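You operate a simulated robot arm through the tools that you are given. There is no shell and no other tool. Be economical: measure what you need, move in short steps, check, and stop when the job is done.

The job below is to be done with a simulated robot arm. You get a single attempt, and the scene is never put back.

Task
Paste the white label square on top of the brown carton.
Fine: load the paste brush at the tin, coat the middle of the top, put the brush back, then lay the label on the paste. Set down upright: paste brush. A coat counts when it lies all over at full strength: go over it till it gets no stronger.

It is judged by the outcome, as a careful person would: the job done as asked, and still so three seconds after it is handed in. It fails if anything else is knocked over, pushed out of place, dropped, spilled or broken.

Robot
A 6-joint arm with a two-finger parallel gripper, fixed in place. Base frame: the origin is at the foot of the arm, x ahead of it, y to its left, z up; the work surface is at about z = 0.86. Lengths are in m, angles in degrees, forces in N, time in s.
With the tool pointing down near the work surface it reaches from about 0.36 to 0.82 m from the base axis. Its first joint turns from -166.0 to 166.0 degrees. Payload 3.91 kg.
Tool frame: the origin (TCP) lies between the finger pads and is the grasp point; the fingertips stand 0.03 m ahead of it; z points along the fingers, y is the line along which they close. The gripper opens to 0.11 m. The fingers are 0.02 m wide and 0.01 m thick; the gripper's body (0.048 by 0.112 m) begins 0.055 m behind the TCP.
Orientation is that of the tool frame in the base frame, as [roll, pitch, yaw] about the fixed x, y, z axes, in that order (R = Rz(yaw) Ry(pitch) Rx(roll)). With the fingers straight down and closing along the base's y, the tool's x points along the base's -x, its y along +y and its z along -z.

Tools
- The arm moves only by the tool send_rows. Its argument "increments" is one flat list of numbers, 6 for each row, row after row: the shift along the tool's x, y, z in units of 25 mm (1.0 is 25 mm), then the turn, a rotation vector about the tool's x, y, z in units of 6 degrees (1.0 is 6 degrees). In form: [dx, dy, dz, ax, ay, az, dx, dy, dz, ax, ay, az, ...]. A call has 1 to 20 rows; each row shifts and turns the commanded pose from where the row before left it, along the tool's axes as they then stand. "hand" is the finger opening in m, from 0 to 0.11, set as the call begins (left out, the last holds). A call with a number of a shift or a turn outside -1 to 1 is refused whole. Each row takes 0.2 s and may step no farther than 0.05 m and 8.6 degrees from the row before; otherwise, or with a gripper value out of range, the whole call is refused. Where a pose cannot be reached the arm comes as near as it can. A force on the tool above 40 N (or 10 N above the force at the start of the call, whichever is more), or a blocked arm, ends the call early, and 0.2 s more pass. The fingers move at their own pace (about 0.045 m/s each) and stop on an object; they squeeze with about 39 N. The grip force told is the motor's: it shows also when the fingers shut on nothing. Time passes only in rows, and 0.2 s behind the last, so rows that do not move let the fingers close. The reply holds the time, the measured pose of the TCP, the force on the tool along the base axes, the opening and the grip force, in the units named above and with some noise, with the torque about the TCP (base axes, N m) and any sound that the robot's microphone picked up.
- Cameras (640 x 400 px; columns grow to the right, rows downward): "scene" is fixed at [0.0504, 0.6515, 1.7086]; the picture's right is [-0.20, -0.98, 0.00], its down [-0.92, 0.18, -0.36] and it looks along [0.35, -0.07, -0.93] (base axes); focal length 334 px, centre (320, 200). "wrist" rides on the gripper at [0.077, 0.007, -0.114] in the tool frame; the picture's right is [-0.09, 1.00, 0.00], its down [-0.80, -0.07, -0.59] and it looks along [-0.59, -0.05, 0.80] (tool axes); focal length 270 px, centre (320, 200). There is no depth. A picture from a camera that has moved, and an enlarged one, comes with that camera's place and axes in the base frame and with its lens.
- capture(camera): a new picture of that camera. It takes no simulated time.
- raise_lower(by): slides the trunk up (or, below 0, down) by that many m; the arm rides with it, the base frame stays. It gives what a move gives, with no picture.
- zoom(camera, box): a new picture of the part [left, top, right, bottom] of that camera's present view, enlarged. It takes no simulated time.
- job_done(): hands the job in; it is judged then, once.

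Go step by step. Nothing tells you positions but the pictures and the camera data: compare them with the known pose of the tool, close in by small moves and look again before you grip or let go. The budget is 120 turns and 84 pictures, counting those below and the enlarged ones. Unless the task says otherwise, let go and move clear before handing in, and close with one line.

The tools are called as name(argument=value, ...) on one line, values as JSON. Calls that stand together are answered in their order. send_rows: Moves the arm, as the interface text tells. Its arguments: {"type":"object","properties":{"increments":{"type":"array"},"hand":{"type":"number"}},"required":["increments"]} The other tools are called the same way: raise_lower (by) slides the trunk up or down; capture (camera) takes a picture; zoom (camera, box) takes an enlarged picture of a part of a camera's view; job_done () hands the job in.

At the start:

```text
clock: 0.0
eef_pos: [0.308, 0.3984, 1.2937]
tool_rot: [-179.9, 0.0, 179.9]
contact_force: [0.5, 0.1, -0.5]
torque: [-0.01, 0.01, 0.0]
gripper_width: 0.1098
finger_force: 0.0
trunk travel left (down, up): [-0.575, 0.035]
```

scene: 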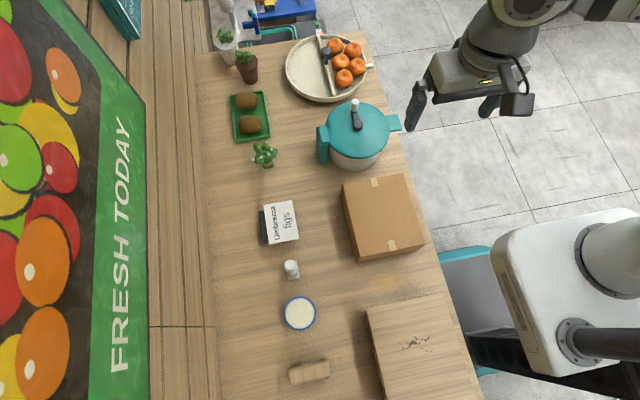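
wrist: 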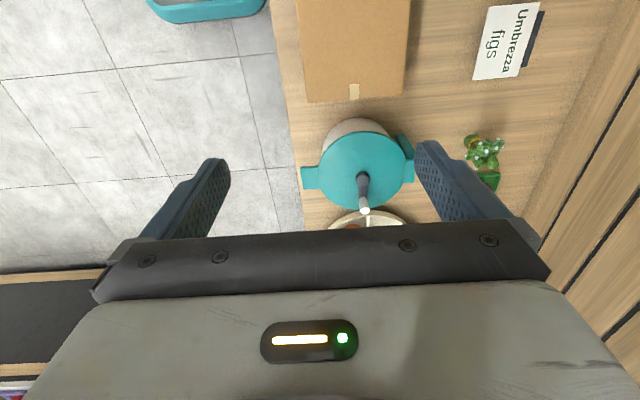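

The counter shows a carton, a white label card, a small round white tin, a short white upright item and a wooden thing near it. I'll zoom in to identify the brush and the tin.

zoom(camera="scene", box=[220, 180, 380, 280])

zoom(camera="scene", box=[240, 250, 400, 400])

zoom(camera="scene", box=[200, 0, 440, 150])

```text
4.00 times, centred on (300, 230) of scene
camera zoom: at [0.0504, 0.6515, 1.7086], right [-0.2, -0.98, 0.0], down [-0.92, 0.18, -0.36], along [0.35, -0.07, -0.93], focal length 1334 px, centre (400, 80)
```

zoom: 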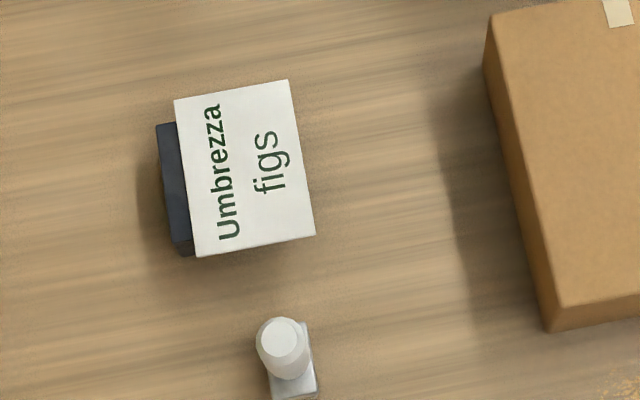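

```text
2.67 times, centred on (320, 325) of scene
camera zoom: at [0.0504, 0.6515, 1.7086], right [-0.2, -0.98, 0.0], down [-0.92, 0.18, -0.36], along [0.35, -0.07, -0.93], focal length 889 px, centre (320, -133)
```

zoom: 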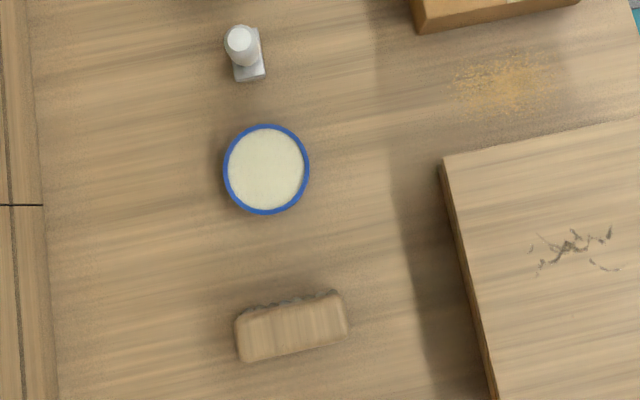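

```text
2.67 times, centred on (320, 75) of scene
camera zoom: at [0.0504, 0.6515, 1.7086], right [-0.2, -0.98, 0.0], down [-0.92, 0.18, -0.36], along [0.35, -0.07, -0.93], focal length 889 px, centre (320, 533)
```

zoom: 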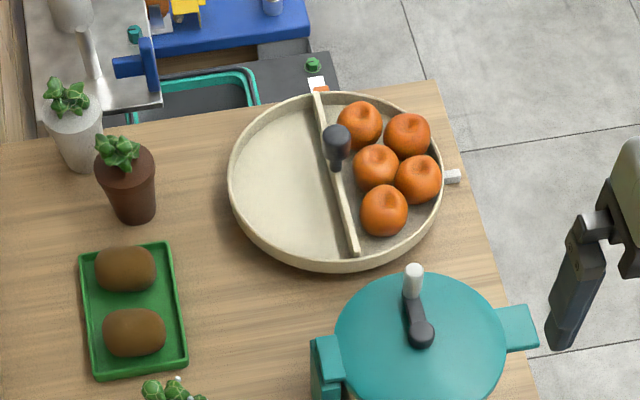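

The white upright piece with a square foot by the tin looks like the paste brush, the cream-filled blue-rimmed disc is the tin, and the label lies on a dark block. I'll move over that side at a safe height and look with the wrist camera.

send_rows(increments=[0.83, 0.81, 0, 0, 0, 0, 0.83, 0.81, 0, 0, 0, 0, 0.83, 0.81, 0, 0, 0, 0, 0.83, 0.81, 0, 0, 0, 0, 0.83, 0.81, 0, 0, 0, 0, 0.83, 0.81, 0, 0, 0, 0, 0.83, 0.81, 0, 0, 0, 0, 0.83, 0.81, 0, 0, 0, 0, 0.83, 0.81, 0, 0, 0, 0, 0.83, 0.81, 0, 0, 0, 0], hand=0.08)

capture(camera="wrist")

```text
clock: 2.2
eef_pos: [0.101, 0.5997, 1.296]
tool_rot: [180.0, 0.1, -180.0]
contact_force: [-0.2, -0.8, -0.4]
torque: [-0.02, -0.02, -0.03]
gripper_width: 0.0801
finger_force: 0.0
trunk travel left (down, up): [-0.575, 0.035]
```

```text
78 pictures are left
camera wrist: at [0.0236, 0.6062, 1.4093], right [0.09, 1.0, 0.0], down [0.8, -0.07, 0.59], along [0.59, -0.05, -0.8], focal length 270 px, centre (320, 200)
```

wrist: 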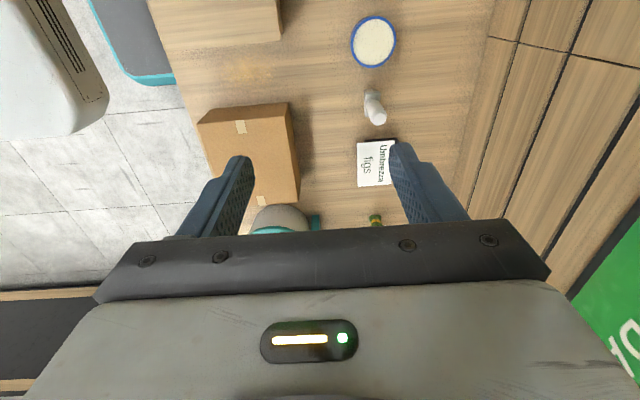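

From here the wrist view shows the tin, the brush, the label and the carton together. I'll zoom for detail.

zoom(camera="wrist", box=[310, 0, 440, 81])

zoom(camera="wrist", box=[320, 75, 440, 195])

zoom(camera="wrist", box=[180, 70, 320, 230])

```text
4.92 times, centred on (375, 40) of wrist
camera zoom: at [0.0236, 0.6062, 1.4093], right [0.09, 1.0, 0.0], down [0.8, -0.07, 0.59], along [0.59, -0.05, -0.8], focal length 1331 px, centre (49, 985)
```

zoom: 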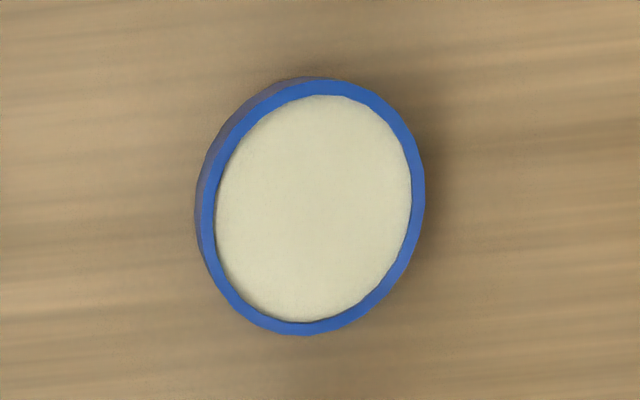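

```text
3.33 times, centred on (380, 135) of wrist
camera zoom: at [0.0236, 0.6062, 1.4093], right [0.09, 1.0, 0.0], down [0.8, -0.07, 0.59], along [0.59, -0.05, -0.8], focal length 901 px, centre (120, 417)
```

zoom: 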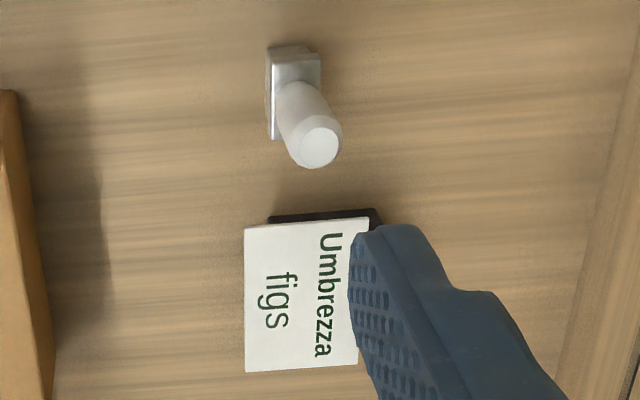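

```text
2.50 times, centred on (250, 150) of wrist
camera zoom: at [0.0236, 0.6062, 1.4093], right [0.09, 1.0, 0.0], down [0.8, -0.07, 0.59], along [0.59, -0.05, -0.8], focal length 676 px, centre (495, 325)
```

zoom: 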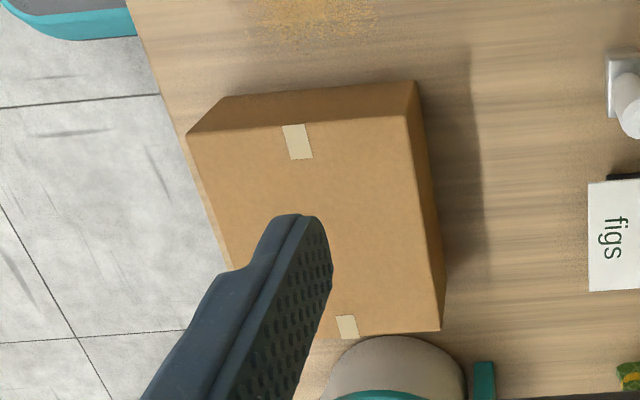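

The brush handle top triangulates to about (0.192, 0.691, 0.965), the label to (0.318, 0.701, 0.893), and the carton top is centred near (0.276, 0.449, 0.94). I'll lower closer to inspect the brush, label and tin.

send_rows(increments=[0, 0.45, 0.88, 0, 0, 0, 0, 0.45, 0.88, 0, 0, 0, 0, 0.45, 0.88, 0, 0, 0, 0, 0.45, 0.88, 0, 0, 0, 0, 0.45, 0.88, 0, 0, 0, 0, 0.45, 0.88, 0, 0, 0, 0, 0.45, 0.88, 0, 0, 0, 0, 0.45, 0.88, 0, 0, 0], hand=0.11)

capture(camera="wrist")

```text
clock: 4.0
eef_pos: [0.1002, 0.6907, 1.1185]
tool_rot: [-179.9, 0.0, 180.0]
contact_force: [0.3, 1.1, 0.0]
torque: [0.03, 0.01, -0.03]
gripper_width: 0.1102
finger_force: 0.1
trunk travel left (down, up): [-0.575, 0.035]
```

```text
74 pictures are left
camera wrist: at [0.0227, 0.697, 1.2315], right [0.09, 1.0, 0.0], down [0.8, -0.07, 0.59], along [0.59, -0.05, -0.8], focal length 270 px, centre (320, 200)
```

wrist: 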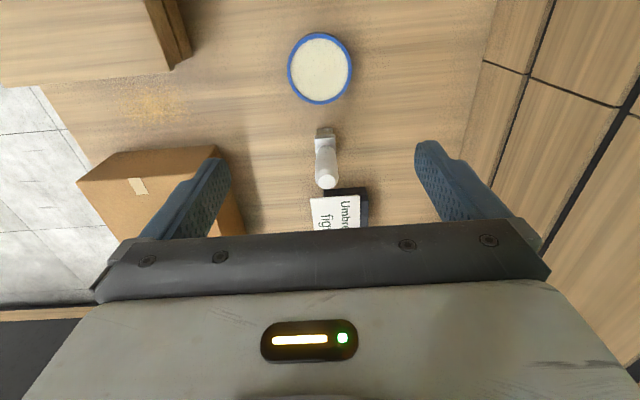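

zoom(camera="wrist", box=[270, 110, 400, 235])

zoom(camera="wrist", box=[270, 10, 390, 120])

```text
3.20 times, centred on (335, 172) of wrist
camera zoom: at [0.0227, 0.697, 1.2315], right [0.09, 1.0, 0.0], down [0.8, -0.07, 0.59], along [0.59, -0.05, -0.8], focal length 865 px, centre (272, 288)
```

zoom: 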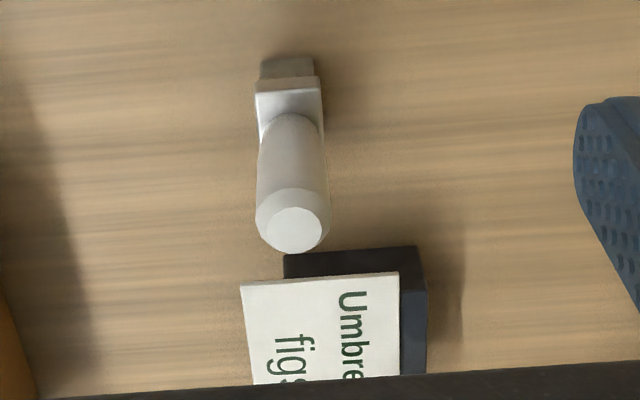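

```text
3.64 times, centred on (330, 65) of wrist
camera zoom: at [0.0227, 0.697, 1.2315], right [0.09, 1.0, 0.0], down [0.8, -0.07, 0.59], along [0.59, -0.05, -0.8], focal length 983 px, centre (284, 691)
```

zoom: 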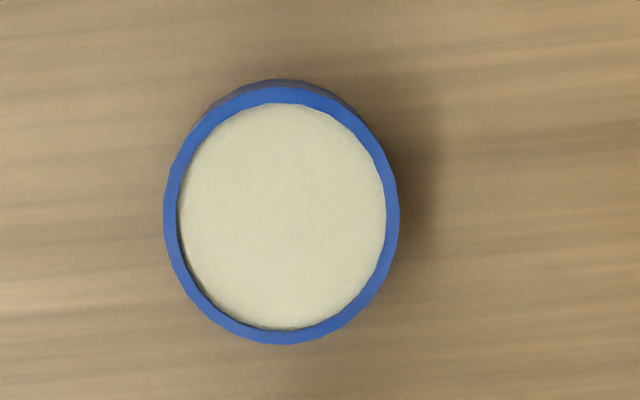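

The brush has a bristle pad about 0.05 x 0.027 m, a ferrule and a vertical handle at (0.194, 0.692). The tin is at (0.089, 0.692) and everything is square with the base axes. I'll go above the brush handle.

send_rows(increments=[-0.744, 0.01, 0.56, 0, 0, 0, -0.744, 0.01, 0.56, 0, 0, 0, -0.744, 0.01, 0.56, 0, 0, 0, -0.744, 0.01, 0.56, 0, 0, 0, -0.744, 0.01, 0.56, 0, 0, 0], hand=0.08)

capture(camera="wrist")

zoom(camera="scene", box=[220, 200, 380, 300])

```text
clock: 5.2
eef_pos: [0.1943, 0.6914, 1.0466]
tool_rot: [180.0, 0.1, -179.9]
contact_force: [0.2, -0.1, 0.4]
torque: [-0.04, 0.02, 0.0]
gripper_width: 0.0802
finger_force: 0.1
trunk travel left (down, up): [-0.575, 0.035]
```

```text
71 pictures are left
camera wrist: at [0.1169, 0.6978, 1.161], right [0.09, 1.0, 0.0], down [0.8, -0.07, 0.59], along [0.59, -0.05, -0.8], focal length 270 px, centre (320, 200)
```

wrist: 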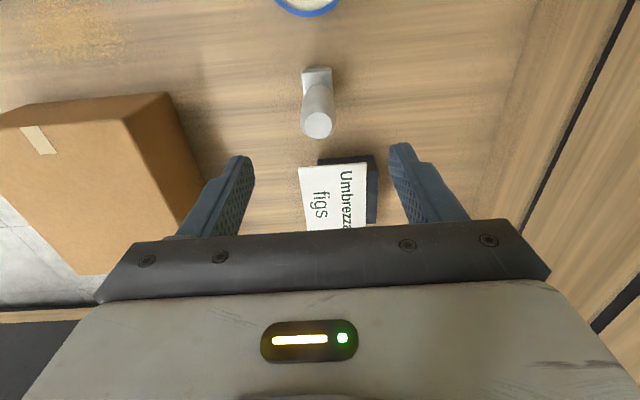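

```text
4.00 times, centred on (300, 250) of scene
camera zoom: at [0.0504, 0.6515, 1.7086], right [-0.2, -0.98, 0.0], down [-0.92, 0.18, -0.36], along [0.35, -0.07, -0.93], focal length 1334 px, centre (400, 0)
```

zoom: 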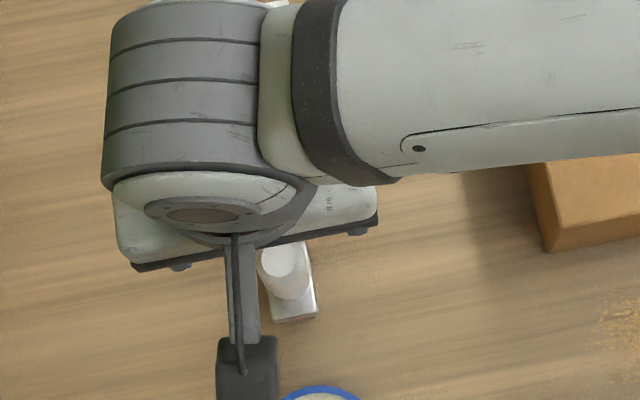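

The handle sits at about (0.192, 0.690), so the tool is centred over it. I'll descend straddling the handle.

send_rows(increments=[0.08, -0.04, 0.81, 0, 0, 0, 0, 0, 0.81, 0, 0, 0, 0, 0, 0.81, 0, 0, 0, 0, 0, 0.81, 0, 0, 0, 0, 0, 0.81, 0, 0, 0])

capture(camera="wrist")

```text
clock: 6.4
eef_pos: [0.1908, 0.6885, 0.9467]
tool_rot: [180.0, 0.0, 180.0]
contact_force: [-0.2, -1.1, -1.1]
torque: [0.0, -0.01, -0.03]
gripper_width: 0.08
finger_force: 0.1
trunk travel left (down, up): [-0.575, 0.035]
```

```text
69 pictures are left
camera wrist: at [0.1142, 0.6953, 1.0608], right [0.09, 1.0, 0.0], down [0.8, -0.07, 0.59], along [0.59, -0.05, -0.8], focal length 270 px, centre (320, 200)
```

wrist: 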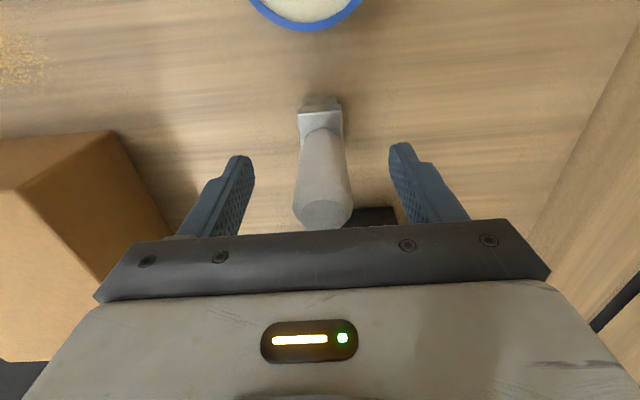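

The handle is centred between the fingers. I'll close on it.

send_rows(increments=[-0.04, 0.06, 0, 0, 0, 0])

send_rows(increments=[0, 0, 0, 0, 0, 0, 0, 0, 0, 0, 0, 0, 0, 0, 0, 0, 0, 0, 0, 0, 0, 0, 0, 0, 0, 0, 0, 0, 0, 0, 0, 0, 0, 0, 0, 0], hand=0.0)

capture(camera="wrist")

```text
clock: 6.8
eef_pos: [0.1911, 0.6909, 0.9467]
tool_rot: [180.0, 0.0, 179.9]
contact_force: [-1.1, -0.5, 0.2]
torque: [0.02, 0.01, -0.02]
gripper_width: 0.0799
finger_force: 0.0
trunk travel left (down, up): [-0.575, 0.035]
```

```text
clock: 8.2
eef_pos: [0.1916, 0.6896, 0.9466]
tool_rot: [-180.0, -0.1, 180.0]
contact_force: [-0.5, -0.5, -0.4]
torque: [0.0, -0.02, 0.0]
gripper_width: 0.0269
finger_force: 38.6
trunk travel left (down, up): [-0.575, 0.035]
```

```text
68 pictures are left
camera wrist: at [0.1152, 0.6968, 1.0613], right [0.09, 1.0, 0.0], down [0.8, -0.07, 0.59], along [0.59, -0.05, -0.8], focal length 270 px, centre (320, 200)
```

wrist: 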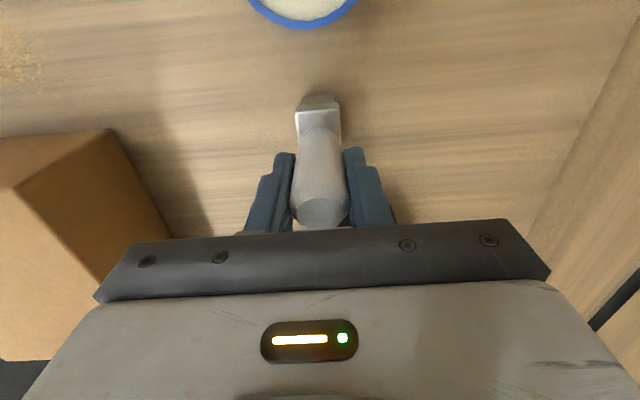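

The brush is gripped at 27 mm. I'll lift 0.08 m and go over the tin.

send_rows(increments=[0, 0, -0.8, 0, 0, 0, 0, 0, -0.8, 0, 0, 0, 0, 0, -0.8, 0, 0, 0, 0, 0, -0.8, 0, 0, 0, 0.82, 0.01, 0, 0, 0, 0, 0.82, 0.01, 0, 0, 0, 0, 0.82, 0.01, 0, 0, 0, 0, 0.82, 0.01, 0, 0, 0, 0, 0.82, 0.01, 0, 0, 0, 0])

capture(camera="wrist")

zoom(camera="scene", box=[240, 250, 400, 350])

```text
clock: 10.2
eef_pos: [0.0896, 0.691, 1.0284]
tool_rot: [-180.0, 0.0, -179.9]
contact_force: [0.5, 0.5, -1.5]
torque: [-0.01, 0.03, 0.02]
gripper_width: 0.0272
finger_force: 38.8
trunk travel left (down, up): [-0.575, 0.035]
```

```text
67 pictures are left
camera wrist: at [0.0118, 0.6977, 1.1423], right [0.09, 1.0, 0.0], down [0.8, -0.07, 0.59], along [0.59, -0.05, -0.8], focal length 270 px, centre (320, 200)
```

wrist: 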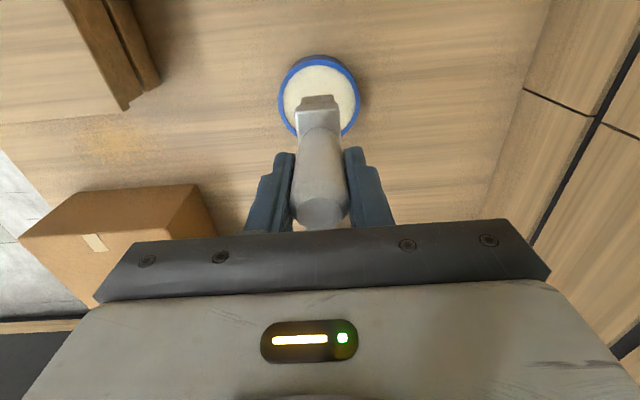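

```text
4.00 times, centred on (320, 300) of scene
camera zoom: at [0.0504, 0.6515, 1.7086], right [-0.2, -0.98, 0.0], down [-0.92, 0.18, -0.36], along [0.35, -0.07, -0.93], focal length 1334 px, centre (320, -200)
```

zoom: 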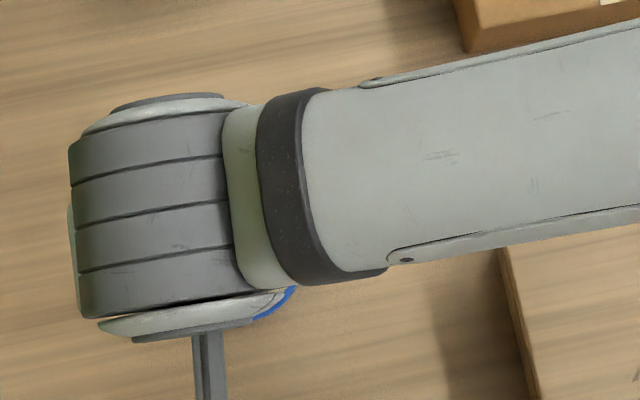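

The tin is centred under the brush within about 1 mm. I'll descend in stages watching the force.

send_rows(increments=[0, 0.04, 0.7, 0, 0, 0, 0, 0, 0.7, 0, 0, 0, 0, 0, 0.6, 0, 0, 0])

capture(camera="wrist")

```text
clock: 11.0
eef_pos: [0.0891, 0.6917, 0.9758]
tool_rot: [-180.0, 0.0, -180.0]
contact_force: [0.2, 0.2, -0.9]
torque: [-0.02, -0.02, 0.0]
gripper_width: 0.0268
finger_force: 38.7
trunk travel left (down, up): [-0.575, 0.035]
```

```text
65 pictures are left
camera wrist: at [0.0124, 0.6985, 1.0899], right [0.09, 1.0, 0.0], down [0.8, -0.07, 0.59], along [0.59, -0.05, -0.8], focal length 270 px, centre (320, 200)
```

wrist: 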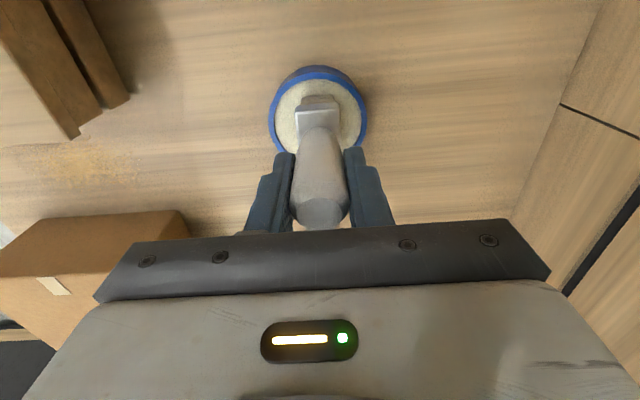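

The bristles are inside the rim's footprint. I'll go down in 2.5 mm steps.

send_rows(increments=[0, 0, 0.1, 0, 0, 0, 0, 0, 0.1, 0, 0, 0, 0, 0, 0.1, 0, 0, 0, 0, 0, 0.1, 0, 0, 0])

```text
clock: 12.0
eef_pos: [0.0891, 0.6942, 0.9759]
tool_rot: [179.3, -0.1, -179.9]
contact_force: [0.4, -2.7, 15.9]
torque: [-0.45, 0.05, 0.01]
gripper_width: 0.027
finger_force: 38.5
trunk travel left (down, up): [-0.575, 0.035]
stopped in row 4: the force on the tool passed its limit at 43 N (the readings are from after the stop); the commanded pose is now the measured one
```

The brush met something firm, with force on its -y side. I'll look before doing anything more.

zoom(camera="wrist", box=[240, 40, 400, 240])

zoom(camera="scene", box=[240, 260, 340, 340])

```text
2.00 times, centred on (320, 140) of wrist
camera zoom: at [0.0128, 0.6995, 1.0887], right [0.09, 1.0, 0.01], down [0.8, -0.08, 0.59], along [0.59, -0.04, -0.8], focal length 541 px, centre (320, 320)
```

zoom: 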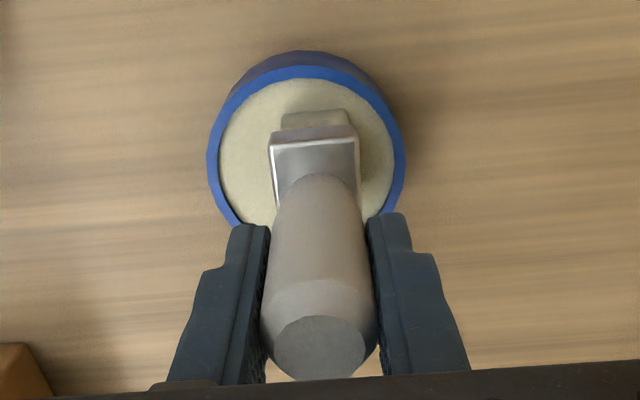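

```text
5.00 times, centred on (290, 300) of scene
camera zoom: at [0.0504, 0.6515, 1.7086], right [-0.2, -0.98, 0.0], down [-0.92, 0.18, -0.36], along [0.35, -0.07, -0.93], focal length 1667 px, centre (470, -300)
```

zoom: 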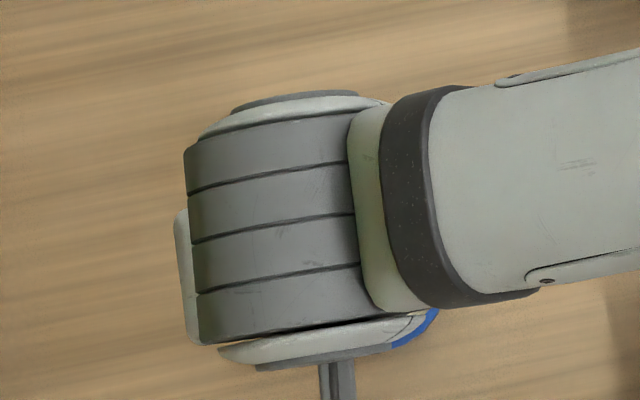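

The bristles are standing on the paste and have taken its colour. I'll lift out and inspect the brush.

send_rows(increments=[0, 0, -0.2, 0, 0, 0, 0, 0, -0.6, 0, 0, 0, 0, 0, -0.8, 0, 0, 0, 0, 0, -0.8, 0, 0, 0])

zoom(camera="wrist", box=[240, 40, 400, 240])

```text
clock: 13.0
eef_pos: [0.0905, 0.6935, 1.0324]
tool_rot: [179.6, 0.1, 180.0]
contact_force: [0.1, 0.4, -1.0]
torque: [0.0, -0.03, -0.01]
gripper_width: 0.0269
finger_force: 39.6
trunk travel left (down, up): [-0.575, 0.035]
```

```text
2.00 times, centred on (320, 140) of wrist
camera zoom: at [0.0141, 0.6997, 1.1465], right [0.09, 1.0, 0.01], down [0.8, -0.07, 0.59], along [0.59, -0.05, -0.8], focal length 541 px, centre (320, 320)
```

zoom: 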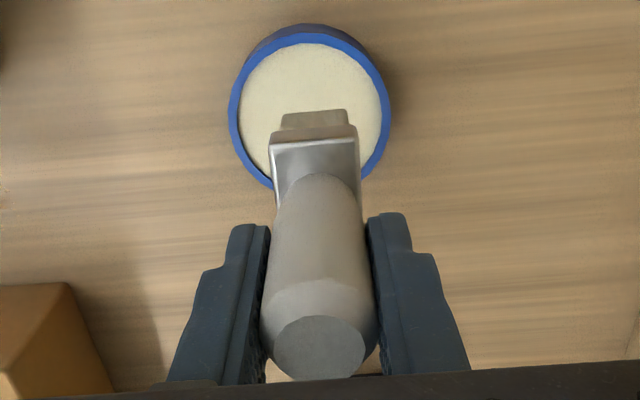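

The bristles now carry a cream coat. I'll raise and carry the brush over the middle of the carton.

send_rows(increments=[0, 0, -0.9, -0.06, 0, 0, 0, 0, -0.9, 0, 0, 0, -0.742, -0.978, 0, 0, 0, 0, -0.742, -0.978, 0, 0, 0, 0, -0.742, -0.978, 0, 0, 0, 0, -0.742, -0.978, 0, 0, 0, 0, -0.742, -0.978, 0, 0, 0, 0, -0.742, -0.978, 0, 0, 0, 0, -0.742, -0.978, 0, 0, 0, 0, -0.742, -0.978, 0, 0, 0, 0, -0.742, -0.978, 0, 0, 0, 0, -0.742, -0.978, 0, 0, 0, 0])

capture(camera="wrist")

capture(camera="scene")

```text
clock: 15.6
eef_pos: [0.2756, 0.4493, 1.073]
tool_rot: [179.1, 0.0, -180.0]
contact_force: [0.0, 0.5, -0.9]
torque: [0.01, 0.01, 0.0]
gripper_width: 0.0268
finger_force: 38.7
trunk travel left (down, up): [-0.575, 0.035]
```

```text
61 pictures are left
camera wrist: at [0.1976, 0.4546, 1.1876], right [0.09, 1.0, 0.01], down [0.8, -0.08, 0.59], along [0.59, -0.04, -0.8], focal length 270 px, centre (320, 200)
```

wrist: 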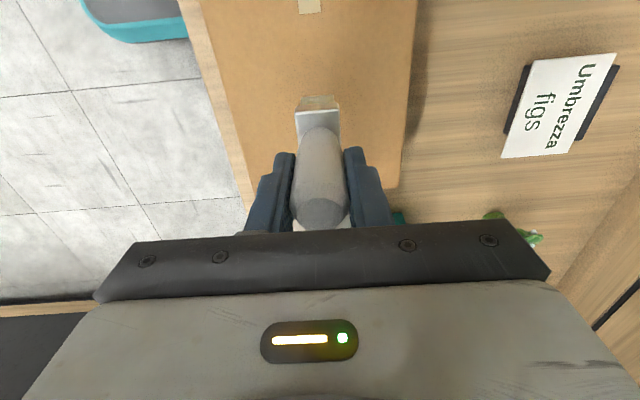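

```text
60 pictures are left
```

scene: 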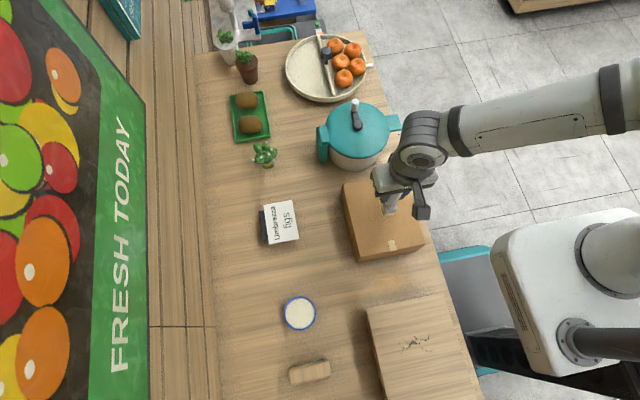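

The brush hangs over the carton's middle, with about 0.9 degrees of roll to correct. I'll fix that and descend near the top.

send_rows(increments=[0, 0, 0.4, 0.15, 0, 0, 0, 0, 0.5, 0, 0, 0, 0, 0, 0.3, 0, 0, 0])

zoom(camera="wrist", box=[220, 40, 420, 240])

```text
clock: 16.4
eef_pos: [0.2765, 0.4499, 1.0414]
tool_rot: [-179.7, -0.1, -179.9]
contact_force: [-0.2, -0.1, -1.4]
torque: [-0.03, -0.01, 0.01]
gripper_width: 0.0273
finger_force: 39.5
trunk travel left (down, up): [-0.575, 0.035]
```

```text
2.00 times, centred on (320, 140) of wrist
camera zoom: at [0.1986, 0.4568, 1.1554], right [0.09, 1.0, 0.0], down [0.8, -0.07, 0.59], along [0.59, -0.05, -0.8], focal length 541 px, centre (320, 320)
```

zoom: 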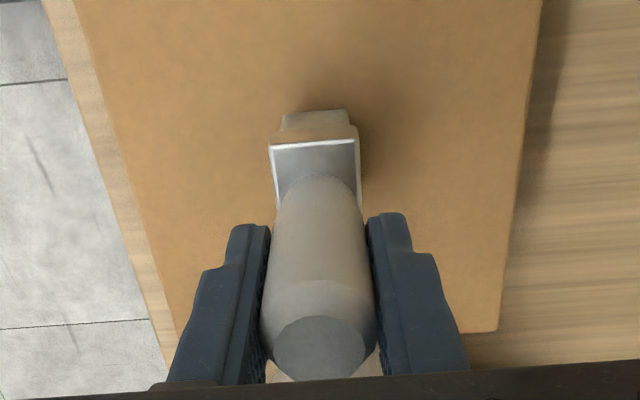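

Roll is now near level, and the bristles are about 15 mm above the top. I'll step down gently.

send_rows(increments=[0, 0, 0.12, -0.04, 0, 0, 0, 0, 0.12, 0, 0, 0, 0, 0, 0.12, 0, 0, 0])

```text
clock: 17.2
eef_pos: [0.2759, 0.4486, 1.0338]
tool_rot: [179.9, 0.0, -180.0]
contact_force: [-0.2, -0.1, -1.5]
torque: [0.03, -0.04, 0.04]
gripper_width: 0.0268
finger_force: 39.3
trunk travel left (down, up): [-0.575, 0.035]
```

send_rows(increments=[0, 0, 0.1, 0, 0, 0, 0, 0, 0.1, 0, 0, 0])

```text
clock: 17.8
eef_pos: [0.2762, 0.4505, 1.0314]
tool_rot: [179.6, 0.2, 179.9]
contact_force: [-0.4, -2.1, 29.4]
torque: [-0.47, 0.28, 0.0]
gripper_width: 0.0269
finger_force: 39.2
trunk travel left (down, up): [-0.575, 0.035]
```

Contact with the carton at about TCP z 1.032. I'll ease off to a light pressure, then make a first stroke along x.

send_rows(increments=[0, 0, -0.09, 0, 0, 0])

```text
clock: 18.2
eef_pos: [0.2764, 0.4498, 1.0319]
tool_rot: [179.7, 0.2, 179.9]
contact_force: [2.1, 2.2, 23.2]
torque: [0.09, -0.07, -0.02]
gripper_width: 0.0271
finger_force: 38.9
trunk travel left (down, up): [-0.575, 0.035]
```

send_rows(increments=[0, 0, -0.05, 0, 0, 0])

```text
clock: 18.6
eef_pos: [0.2759, 0.4493, 1.0318]
tool_rot: [179.9, 0.1, -179.9]
contact_force: [2.0, 4.5, 14.3]
torque: [0.27, -0.2, -0.03]
gripper_width: 0.027
finger_force: 39.1
trunk travel left (down, up): [-0.575, 0.035]
```

send_rows(increments=[0, 0, -0.04, 0, 0, 0, -0.22, 0, 0, 0, 0, 0, -0.22, 0, 0, 0, 0, 0, -0.22, 0, 0, 0, 0, 0, -0.22, 0, 0, 0, 0, 0, 0.22, 0, 0, 0, 0, 0, 0.22, 0, 0, 0, 0, 0, 0.22, 0, 0, 0, 0, 0, 0.22, 0, 0, 0, 0, 0])

capture(camera="wrist")

```text
clock: 20.6
eef_pos: [0.276, 0.4498, 1.0337]
tool_rot: [179.9, 0.0, -179.9]
contact_force: [0.0, 0.9, -0.7]
torque: [-0.01, 0.0, -0.04]
gripper_width: 0.0271
finger_force: 39.1
trunk travel left (down, up): [-0.575, 0.035]
```

```text
58 pictures are left
camera wrist: at [0.199, 0.4567, 1.1479], right [0.09, 1.0, 0.0], down [0.8, -0.07, 0.59], along [0.59, -0.05, -0.8], focal length 270 px, centre (320, 200)
```

wrist: 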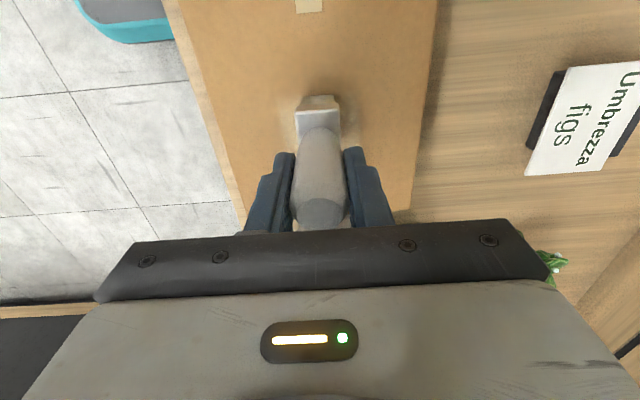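

Contact was lost in that stroke and no coat shows yet. I'll press down 2 mm and stroke again.

send_rows(increments=[0, 0, 0.08, 0, 0, 0, -0.25, 0, 0, 0, 0, 0, -0.25, 0, 0, 0, 0, 0, -0.25, 0, 0, 0, 0, 0, -0.25, 0, 0, 0, 0, 0])

zoom(camera="wrist", box=[220, 0, 420, 200])

```text
clock: 21.8
eef_pos: [0.3024, 0.4493, 1.031]
tool_rot: [179.9, 0.0, -179.9]
contact_force: [-1.4, 0.1, 2.0]
torque: [-0.01, 0.02, 0.01]
gripper_width: 0.0269
finger_force: 39.1
trunk travel left (down, up): [-0.575, 0.035]
```

```text
2.00 times, centred on (320, 100) of wrist
camera zoom: at [0.2244, 0.4561, 1.1461], right [0.09, 1.0, 0.0], down [0.8, -0.07, 0.59], along [0.59, -0.05, -0.8], focal length 541 px, centre (320, 400)
```

zoom: 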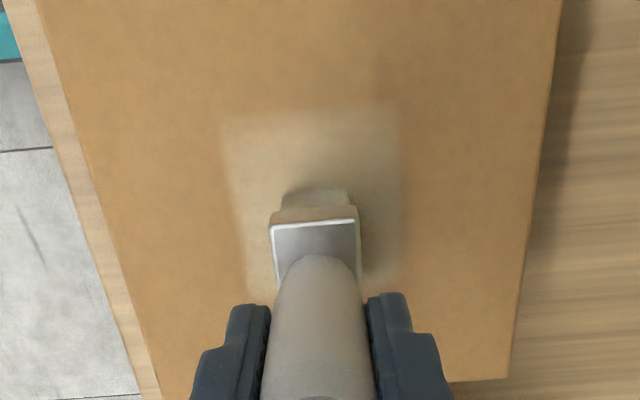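

A faint coat has appeared, wider than the brush. I'll lift to see its full extent.

send_rows(increments=[0.5, 0, -0.5, 0, 0, 0, 1, 0, -0.5, 0, 0, 0, 1, 0, -0.5, 0, 0, 0])

zoom(camera="wrist", box=[190, 0, 450, 240])

zoom(camera="scene", box=[330, 160, 450, 270])

```text
clock: 22.6
eef_pos: [0.239, 0.4492, 1.0696]
tool_rot: [179.9, -0.1, 180.0]
contact_force: [-0.6, -0.3, -0.8]
torque: [0.01, 0.0, -0.02]
gripper_width: 0.0265
finger_force: 38.9
trunk travel left (down, up): [-0.575, 0.035]
```

```text
1.67 times, centred on (320, 120) of wrist
camera zoom: at [0.1617, 0.4561, 1.1841], right [0.09, 1.0, 0.0], down [0.8, -0.07, 0.59], along [0.59, -0.05, -0.8], focal length 450 px, centre (320, 333)
```

zoom: 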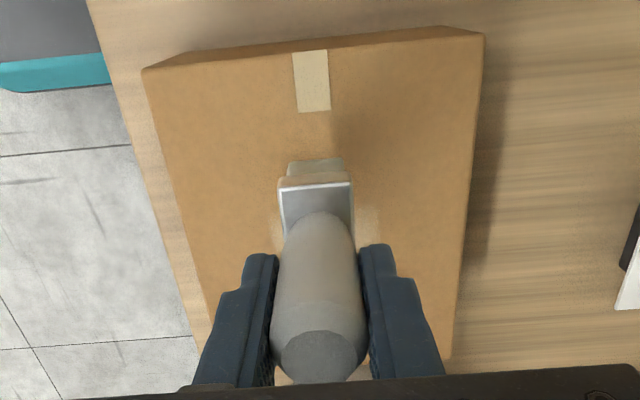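

```text
3.64 times, centred on (390, 215) of scene
camera zoom: at [0.0504, 0.6515, 1.7086], right [-0.2, -0.98, 0.0], down [-0.92, 0.18, -0.36], along [0.35, -0.07, -0.93], focal length 1213 px, centre (66, 146)
```

zoom: 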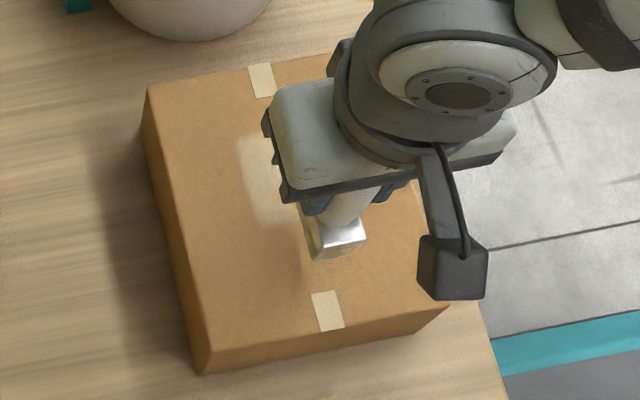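

send_rows(increments=[1, 0.8, -0.3, 0, 0, 0, 1, 0.8, -0.3, 0, 0, 0, 1, 0.8, 0, 0, 0, 0, 1, 0.8, 0, 0, 0, 0])

zoom(camera="scene", box=[330, 160, 450, 270])

```text
clock: 23.6
eef_pos: [0.1396, 0.5304, 1.0856]
tool_rot: [179.8, 0.0, -179.9]
contact_force: [0.8, 0.7, -1.3]
torque: [-0.02, 0.0, 0.02]
gripper_width: 0.0269
finger_force: 38.9
trunk travel left (down, up): [-0.575, 0.035]
```

```text
3.64 times, centred on (390, 215) of scene
camera zoom: at [0.0504, 0.6515, 1.7086], right [-0.2, -0.98, 0.0], down [-0.92, 0.18, -0.36], along [0.35, -0.07, -0.93], focal length 1213 px, centre (66, 146)
```

zoom: 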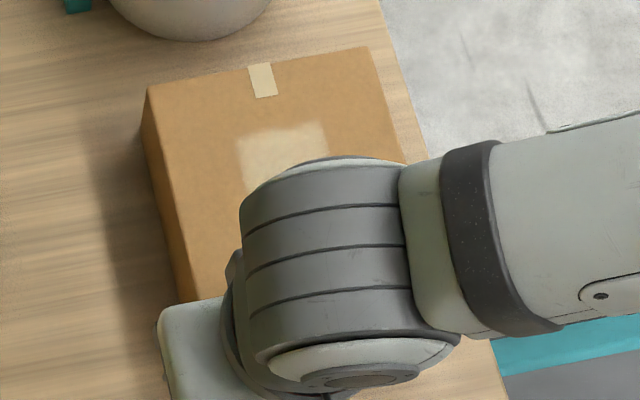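

The faint patch spans roughly x 0.25-0.32, y 0.42-0.48, so the brush's effective footprint is about 6 cm. I'll make x strokes at y≈0.441 and 0.457 with light contact.

send_rows(increments=[-0.916, -0.716, 0, 0, 0, 0, -0.916, -0.716, 0, 0, 0, 0, -0.916, -0.716, 0, 0, 0, 0, -0.916, -0.716, 0, 0, 0, 0, -0.916, -0.716, 0, 0, 0, 0, 0, 0, 0.9, 0, 0, 0, 0, 0, 0.9, 0, 0, 0, 0, 0, 0.3, 0, 0, 0, 0, 0, 0.1, 0, 0, 0])

send_rows(increments=[-0.22, 0, 0, 0, 0, 0, -0.22, 0, 0, 0, 0, 0, -0.22, 0, 0, 0, 0, 0, -0.22, 0, 0, 0, 0, 0, -0.22, 0, 0, 0, 0, 0, -0.22, 0, 0, 0, 0, 0, -0.22, 0, 0, 0, 0, 0, -0.22, 0, 0, 0, 0, 0])

```text
clock: 25.6
eef_pos: [0.2526, 0.4395, 1.0317]
tool_rot: [179.5, 0.1, -180.0]
contact_force: [1.3, -0.3, 24.0]
torque: [-0.26, 0.18, 0.0]
gripper_width: 0.0269
finger_force: 38.9
trunk travel left (down, up): [-0.575, 0.035]
```

```text
clock: 26.3
eef_pos: [0.2631, 0.4406, 1.0306]
tool_rot: [179.6, 0.1, 180.0]
contact_force: [-7.9, -5.0, 19.8]
torque: [-0.47, 0.35, -0.14]
gripper_width: 0.0267
finger_force: 39.0
trunk travel left (down, up): [-0.575, 0.035]
stopped in row 3: the force on the tool passed its limit at 41 N (the readings are from after the stop); the commanded pose is now the measured one
```

That was pressing too hard. I'll back off 2 mm, level the roll and continue.

send_rows(increments=[0, 0, -0.06, 0.06, 0, 0, 0, 0, 0, 0, 0, 0])

```text
clock: 26.9
eef_pos: [0.2635, 0.4407, 1.032]
tool_rot: [-180.0, 0.0, 180.0]
contact_force: [-6.6, -0.5, 11.7]
torque: [0.1, 0.28, 0.09]
gripper_width: 0.0269
finger_force: 38.9
trunk travel left (down, up): [-0.575, 0.035]
```

send_rows(increments=[-0.2, 0, -0.01, 0, 0, 0, -0.2, 0, 0, 0, 0, 0, -0.2, 0, 0, 0, 0, 0, -0.2, 0, 0, 0, 0, 0, -0.2, 0, 0, 0, 0, 0, -0.2, 0, 0, 0, 0, 0, -0.2, 0, 0, 0, 0, 0])

zoom(camera="wrist", box=[220, 0, 420, 200])

```text
clock: 28.5
eef_pos: [0.2994, 0.4397, 1.0318]
tool_rot: [-179.9, 0.1, -180.0]
contact_force: [-5.7, 0.1, 9.4]
torque: [0.06, 0.27, 0.01]
gripper_width: 0.0269
finger_force: 39.0
trunk travel left (down, up): [-0.575, 0.035]
```

```text
2.00 times, centred on (320, 100) of wrist
camera zoom: at [0.2218, 0.4477, 1.146], right [0.09, 1.0, 0.0], down [0.8, -0.07, 0.6], along [0.59, -0.05, -0.8], focal length 541 px, centre (320, 400)
```

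zoom: 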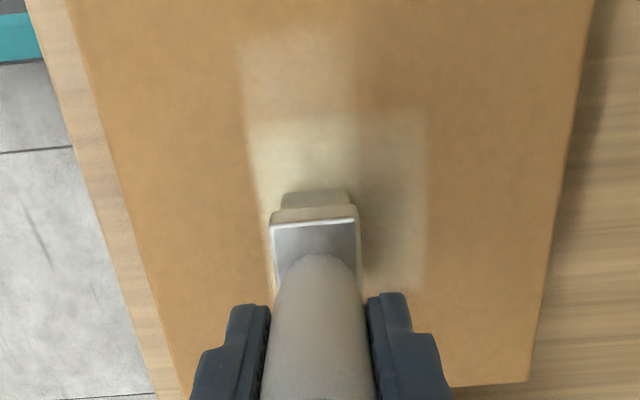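

The coat builds in cells roughly 2 cm wide, and running the brush along y≈0.450 covers the 0.42-0.48 band. I'll stroke along that centre line, back and forth.

send_rows(increments=[0, 0.2, 0, 0, 0, 0, 0, 0.2, 0, 0, 0, 0, 0.25, 0, 0, 0, 0, 0, 0.25, 0, 0, 0, 0, 0, 0.25, 0, 0, 0, 0, 0, 0.25, 0, 0, 0, 0, 0, 0.25, 0, 0, 0, 0, 0, 0.25, 0, 0, 0, 0, 0, 0.25, 0, 0, 0, 0, 0, 0.2, 0, 0, 0, 0, 0])

zoom(camera="wrist", box=[220, 0, 420, 200])

```text
clock: 30.7
eef_pos: [0.2524, 0.4498, 1.0305]
tool_rot: [-179.8, 0.0, -180.0]
contact_force: [6.1, -0.9, 14.2]
torque: [0.02, -0.5, -0.04]
gripper_width: 0.0269
finger_force: 38.7
trunk travel left (down, up): [-0.575, 0.035]
```

```text
2.00 times, centred on (320, 100) of wrist
camera zoom: at [0.1755, 0.4571, 1.1458], right [0.09, 1.0, 0.0], down [0.8, -0.07, 0.59], along [0.59, -0.05, -0.8], focal length 541 px, centre (320, 400)
```

zoom: 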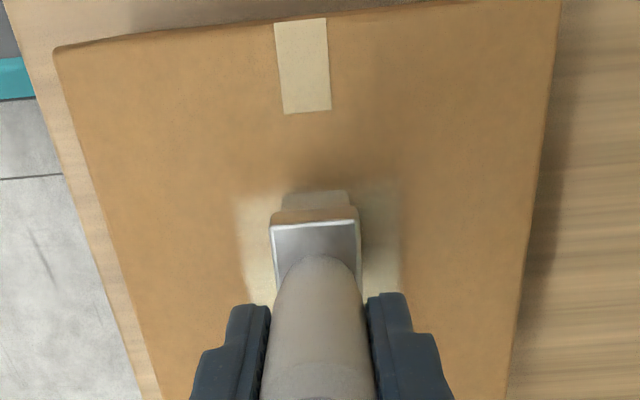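

Contact is good at about 14 N. More passes back and forth.

send_rows(increments=[-0.32, 0, 0, 0, 0, 0, -0.32, 0, 0, 0, 0, 0, -0.32, 0, 0, 0, 0, 0, -0.32, 0, 0, 0, 0, 0, -0.32, 0, 0, 0, 0, 0, -0.32, 0, 0, 0, 0, 0, 0.32, 0, 0, 0, 0, 0, 0.32, 0, 0, 0, 0, 0, 0.32, 0, 0, 0, 0, 0, 0.32, 0, 0, 0, 0, 0, 0.32, 0, 0, 0, 0, 0, 0.32, 0, 0, 0, 0, 0, -0.32, 0, 0, 0, 0, 0, -0.32, 0, 0, 0, 0, 0, -0.32, 0, 0, 0, 0, 0, -0.32, 0, 0, 0, 0, 0, -0.32, 0, 0, 0, 0, 0, -0.32, 0, 0, 0, 0, 0])

zoom(camera="wrist", box=[220, 0, 420, 200])

```text
clock: 34.5
eef_pos: [0.2988, 0.4509, 1.031]
tool_rot: [-179.7, -0.1, -179.9]
contact_force: [-1.3, -0.5, 1.2]
torque: [-0.04, 0.05, 0.0]
gripper_width: 0.0267
finger_force: 38.7
trunk travel left (down, up): [-0.575, 0.035]
```

```text
2.00 times, centred on (320, 100) of wrist
camera zoom: at [0.2222, 0.4588, 1.1457], right [0.09, 1.0, 0.0], down [0.8, -0.07, 0.59], along [0.59, -0.06, -0.8], focal length 541 px, centre (320, 400)
```

zoom: 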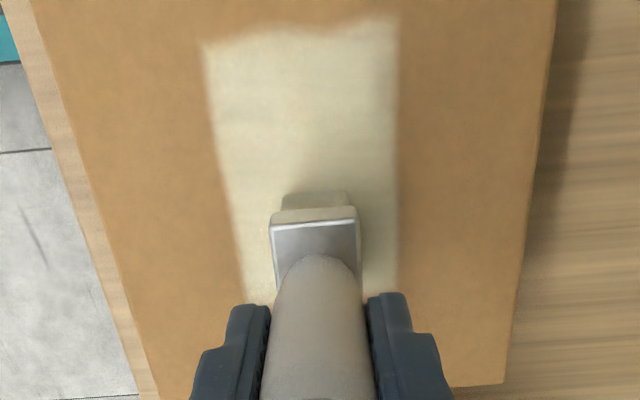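

The coat is now clearly visible. I'll lift, go over the tin to view the whole patch, and reload.

send_rows(increments=[0, 0, -0.5, -0.04, 0, 0, 0, 0, -1, 0, 0, 0, 0, 0, -0.9, 0, 0, 0, 0.84, 0.966, 0, 0, 0, 0, 0.84, 0.966, 0, 0, 0, 0, 0.84, 0.966, 0, 0, 0, 0, 0.84, 0.966, 0, 0, 0, 0, 0.84, 0.966, 0, 0, 0, 0, 0.84, 0.966, 0, 0, 0, 0, 0.84, 0.966, 0, 0, 0, 0, 0.84, 0.966, 0, 0, 0, 0, 0.84, 0.966, 0, 0, 0, 0, 0.84, 0.966, 0, 0, 0, 0])

zoom(camera="scene", box=[330, 160, 450, 270])

zoom(camera="wrist", box=[240, 40, 400, 240])

```text
clock: 37.3
eef_pos: [0.0896, 0.6932, 1.0912]
tool_rot: [-180.0, 0.0, 180.0]
contact_force: [0.5, 0.0, -1.3]
torque: [-0.01, 0.0, 0.02]
gripper_width: 0.0269
finger_force: 38.4
trunk travel left (down, up): [-0.575, 0.035]
```

```text
3.64 times, centred on (390, 215) of scene
camera zoom: at [0.0504, 0.6515, 1.7086], right [-0.2, -0.98, 0.0], down [-0.92, 0.18, -0.36], along [0.35, -0.07, -0.93], focal length 1213 px, centre (66, 146)
```

zoom: 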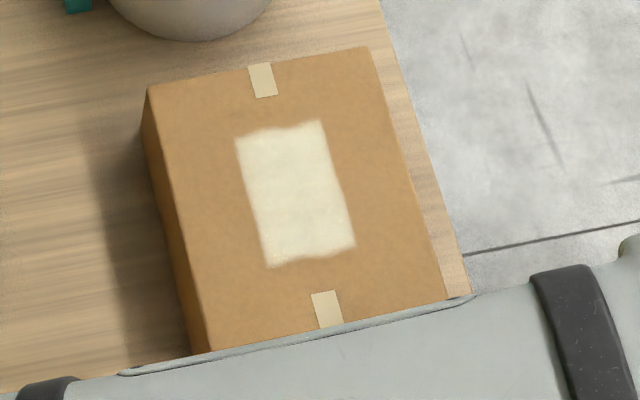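

```text
2.00 times, centred on (320, 140) of wrist
camera zoom: at [0.0123, 0.6998, 1.2051], right [0.09, 1.0, 0.0], down [0.8, -0.07, 0.59], along [0.59, -0.05, -0.8], focal length 541 px, centre (320, 320)
```

zoom: 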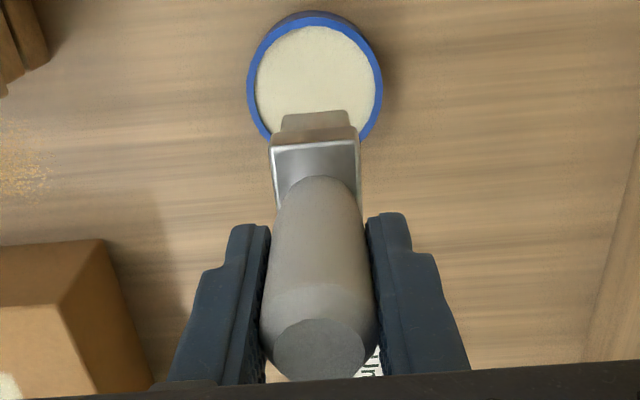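

The patch is nearly uniform over x 0.226-0.324, y 0.42-0.48, centred on the top. I'll reload and go over it again to be sure it's at full strength.

send_rows(increments=[0, -0.04, 0.9, 0, 0, 0, 0, 0, 0.9, 0, 0, 0, 0, 0, 0.9, 0, 0, 0, 0, 0, 0.9, 0, 0, 0, 0, 0, 0.8, 0, 0, 0, 0, 0, 0.15, 0, 0, 0, 0, 0, 0.1, 0, 0, 0, 0, 0, 0.04, 0, 0, 0])

```text
clock: 39.1
eef_pos: [0.0904, 0.6917, 0.9731]
tool_rot: [179.8, 0.0, 180.0]
contact_force: [-0.3, 0.4, -0.5]
torque: [0.02, -0.03, -0.01]
gripper_width: 0.0267
finger_force: 38.5
trunk travel left (down, up): [-0.575, 0.035]
```

send_rows(increments=[0, 0, 0.07, 0, 0, 0, 0, 0, 0.05, 0, 0, 0])

```text
clock: 39.7
eef_pos: [0.091, 0.6905, 0.9741]
tool_rot: [179.7, 0.1, 180.0]
contact_force: [2.2, 1.7, 10.9]
torque: [0.01, -0.17, 0.03]
gripper_width: 0.0269
finger_force: 38.9
trunk travel left (down, up): [-0.575, 0.035]
```

send_rows(increments=[0, 0, -0.96, 0, 0, 0, 0, 0, -0.96, 0, 0, 0, 0, 0, -0.96, 0, 0, 0, 0, 0, -0.96, 0, 0, 0, 0, 0, -0.96, 0, 0, 0, -0.648, -0.942, 0, 0, 0, 0, -0.648, -0.942, 0, 0, 0, 0, -0.648, -0.942, 0, 0, 0, 0, -0.648, -0.942, 0, 0, 0, 0, -0.648, -0.942, 0, 0, 0, 0, -0.648, -0.942, 0, 0, 0, 0, -0.648, -0.942, 0, 0, 0, 0, -0.648, -0.942, 0, 0, 0, 0, -0.648, -0.942, 0, 0, 0, 0, -0.648, -0.942, 0, 0, 0, 0, 0, 0, 0.9, 0, 0, 0, 0, 0, 0.9, 0, 0, 0, 0, 0, 0.4, 0, 0, 0])

send_rows(increments=[0, 0, 0.1, 0, 0, 0, 0, 0, 0.1, 0, 0, 0])

```text
clock: 43.5
eef_pos: [0.2517, 0.4558, 1.035]
tool_rot: [-180.0, 0.0, -180.0]
contact_force: [1.0, -0.3, -0.6]
torque: [-0.01, 0.03, 0.03]
gripper_width: 0.027
finger_force: 39.0
trunk travel left (down, up): [-0.575, 0.035]
```

```text
clock: 44.1
eef_pos: [0.2514, 0.457, 1.0313]
tool_rot: [179.9, 0.0, -180.0]
contact_force: [0.0, -0.5, 3.2]
torque: [-0.11, -0.03, -0.02]
gripper_width: 0.0269
finger_force: 39.1
trunk travel left (down, up): [-0.575, 0.035]
```

send_rows(increments=[-0.32, 0, 0.04, 0, 0, 0, -0.32, 0, 0, 0, 0, 0, -0.32, 0, 0, 0, 0, 0, -0.32, 0, 0, 0, 0, 0, -0.32, 0, 0, 0, 0, 0, -0.32, 0, 0, 0, 0, 0, 0, -0.25, 0, 0, 0, 0, 0, -0.25, 0, 0, 0, 0, 0.32, 0, 0, 0, 0, 0, 0.32, 0, 0, 0, 0, 0, 0.32, 0, 0, 0, 0, 0, 0.32, 0, 0, 0, 0, 0, 0.32, 0, 0, 0, 0, 0, 0.32, 0, 0, 0, 0, 0])

send_rows(increments=[-0.32, 0, 0, 0, 0, 0, -0.32, 0, 0, 0, 0, 0, -0.32, 0, 0, 0, 0, 0, -0.32, 0, 0, 0, 0, 0, -0.32, 0, 0, 0, 0, 0, -0.32, 0, 0, 0, 0, 0, 0, 0.25, 0, 0, 0, 0, 0, 0.25, 0, 0, 0, 0, 0.32, 0, 0, 0, 0, 0, 0.32, 0, 0, 0, 0, 0, 0.32, 0, 0, 0, 0, 0, 0.32, 0, 0, 0, 0, 0, 0.32, 0, 0, 0, 0, 0, 0.32, 0, 0, 0, 0, 0])

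```text
clock: 47.1
eef_pos: [0.2526, 0.443, 1.0312]
tool_rot: [179.7, 0.0, -180.0]
contact_force: [13.1, 1.5, 27.9]
torque: [0.08, -0.54, -0.03]
gripper_width: 0.0267
finger_force: 38.6
trunk travel left (down, up): [-0.575, 0.035]
```

```text
clock: 50.1
eef_pos: [0.2512, 0.4558, 1.0314]
tool_rot: [180.0, 0.0, -180.0]
contact_force: [8.4, -0.1, 18.7]
torque: [-0.05, -0.33, 0.0]
gripper_width: 0.0269
finger_force: 38.6
trunk travel left (down, up): [-0.575, 0.035]
```

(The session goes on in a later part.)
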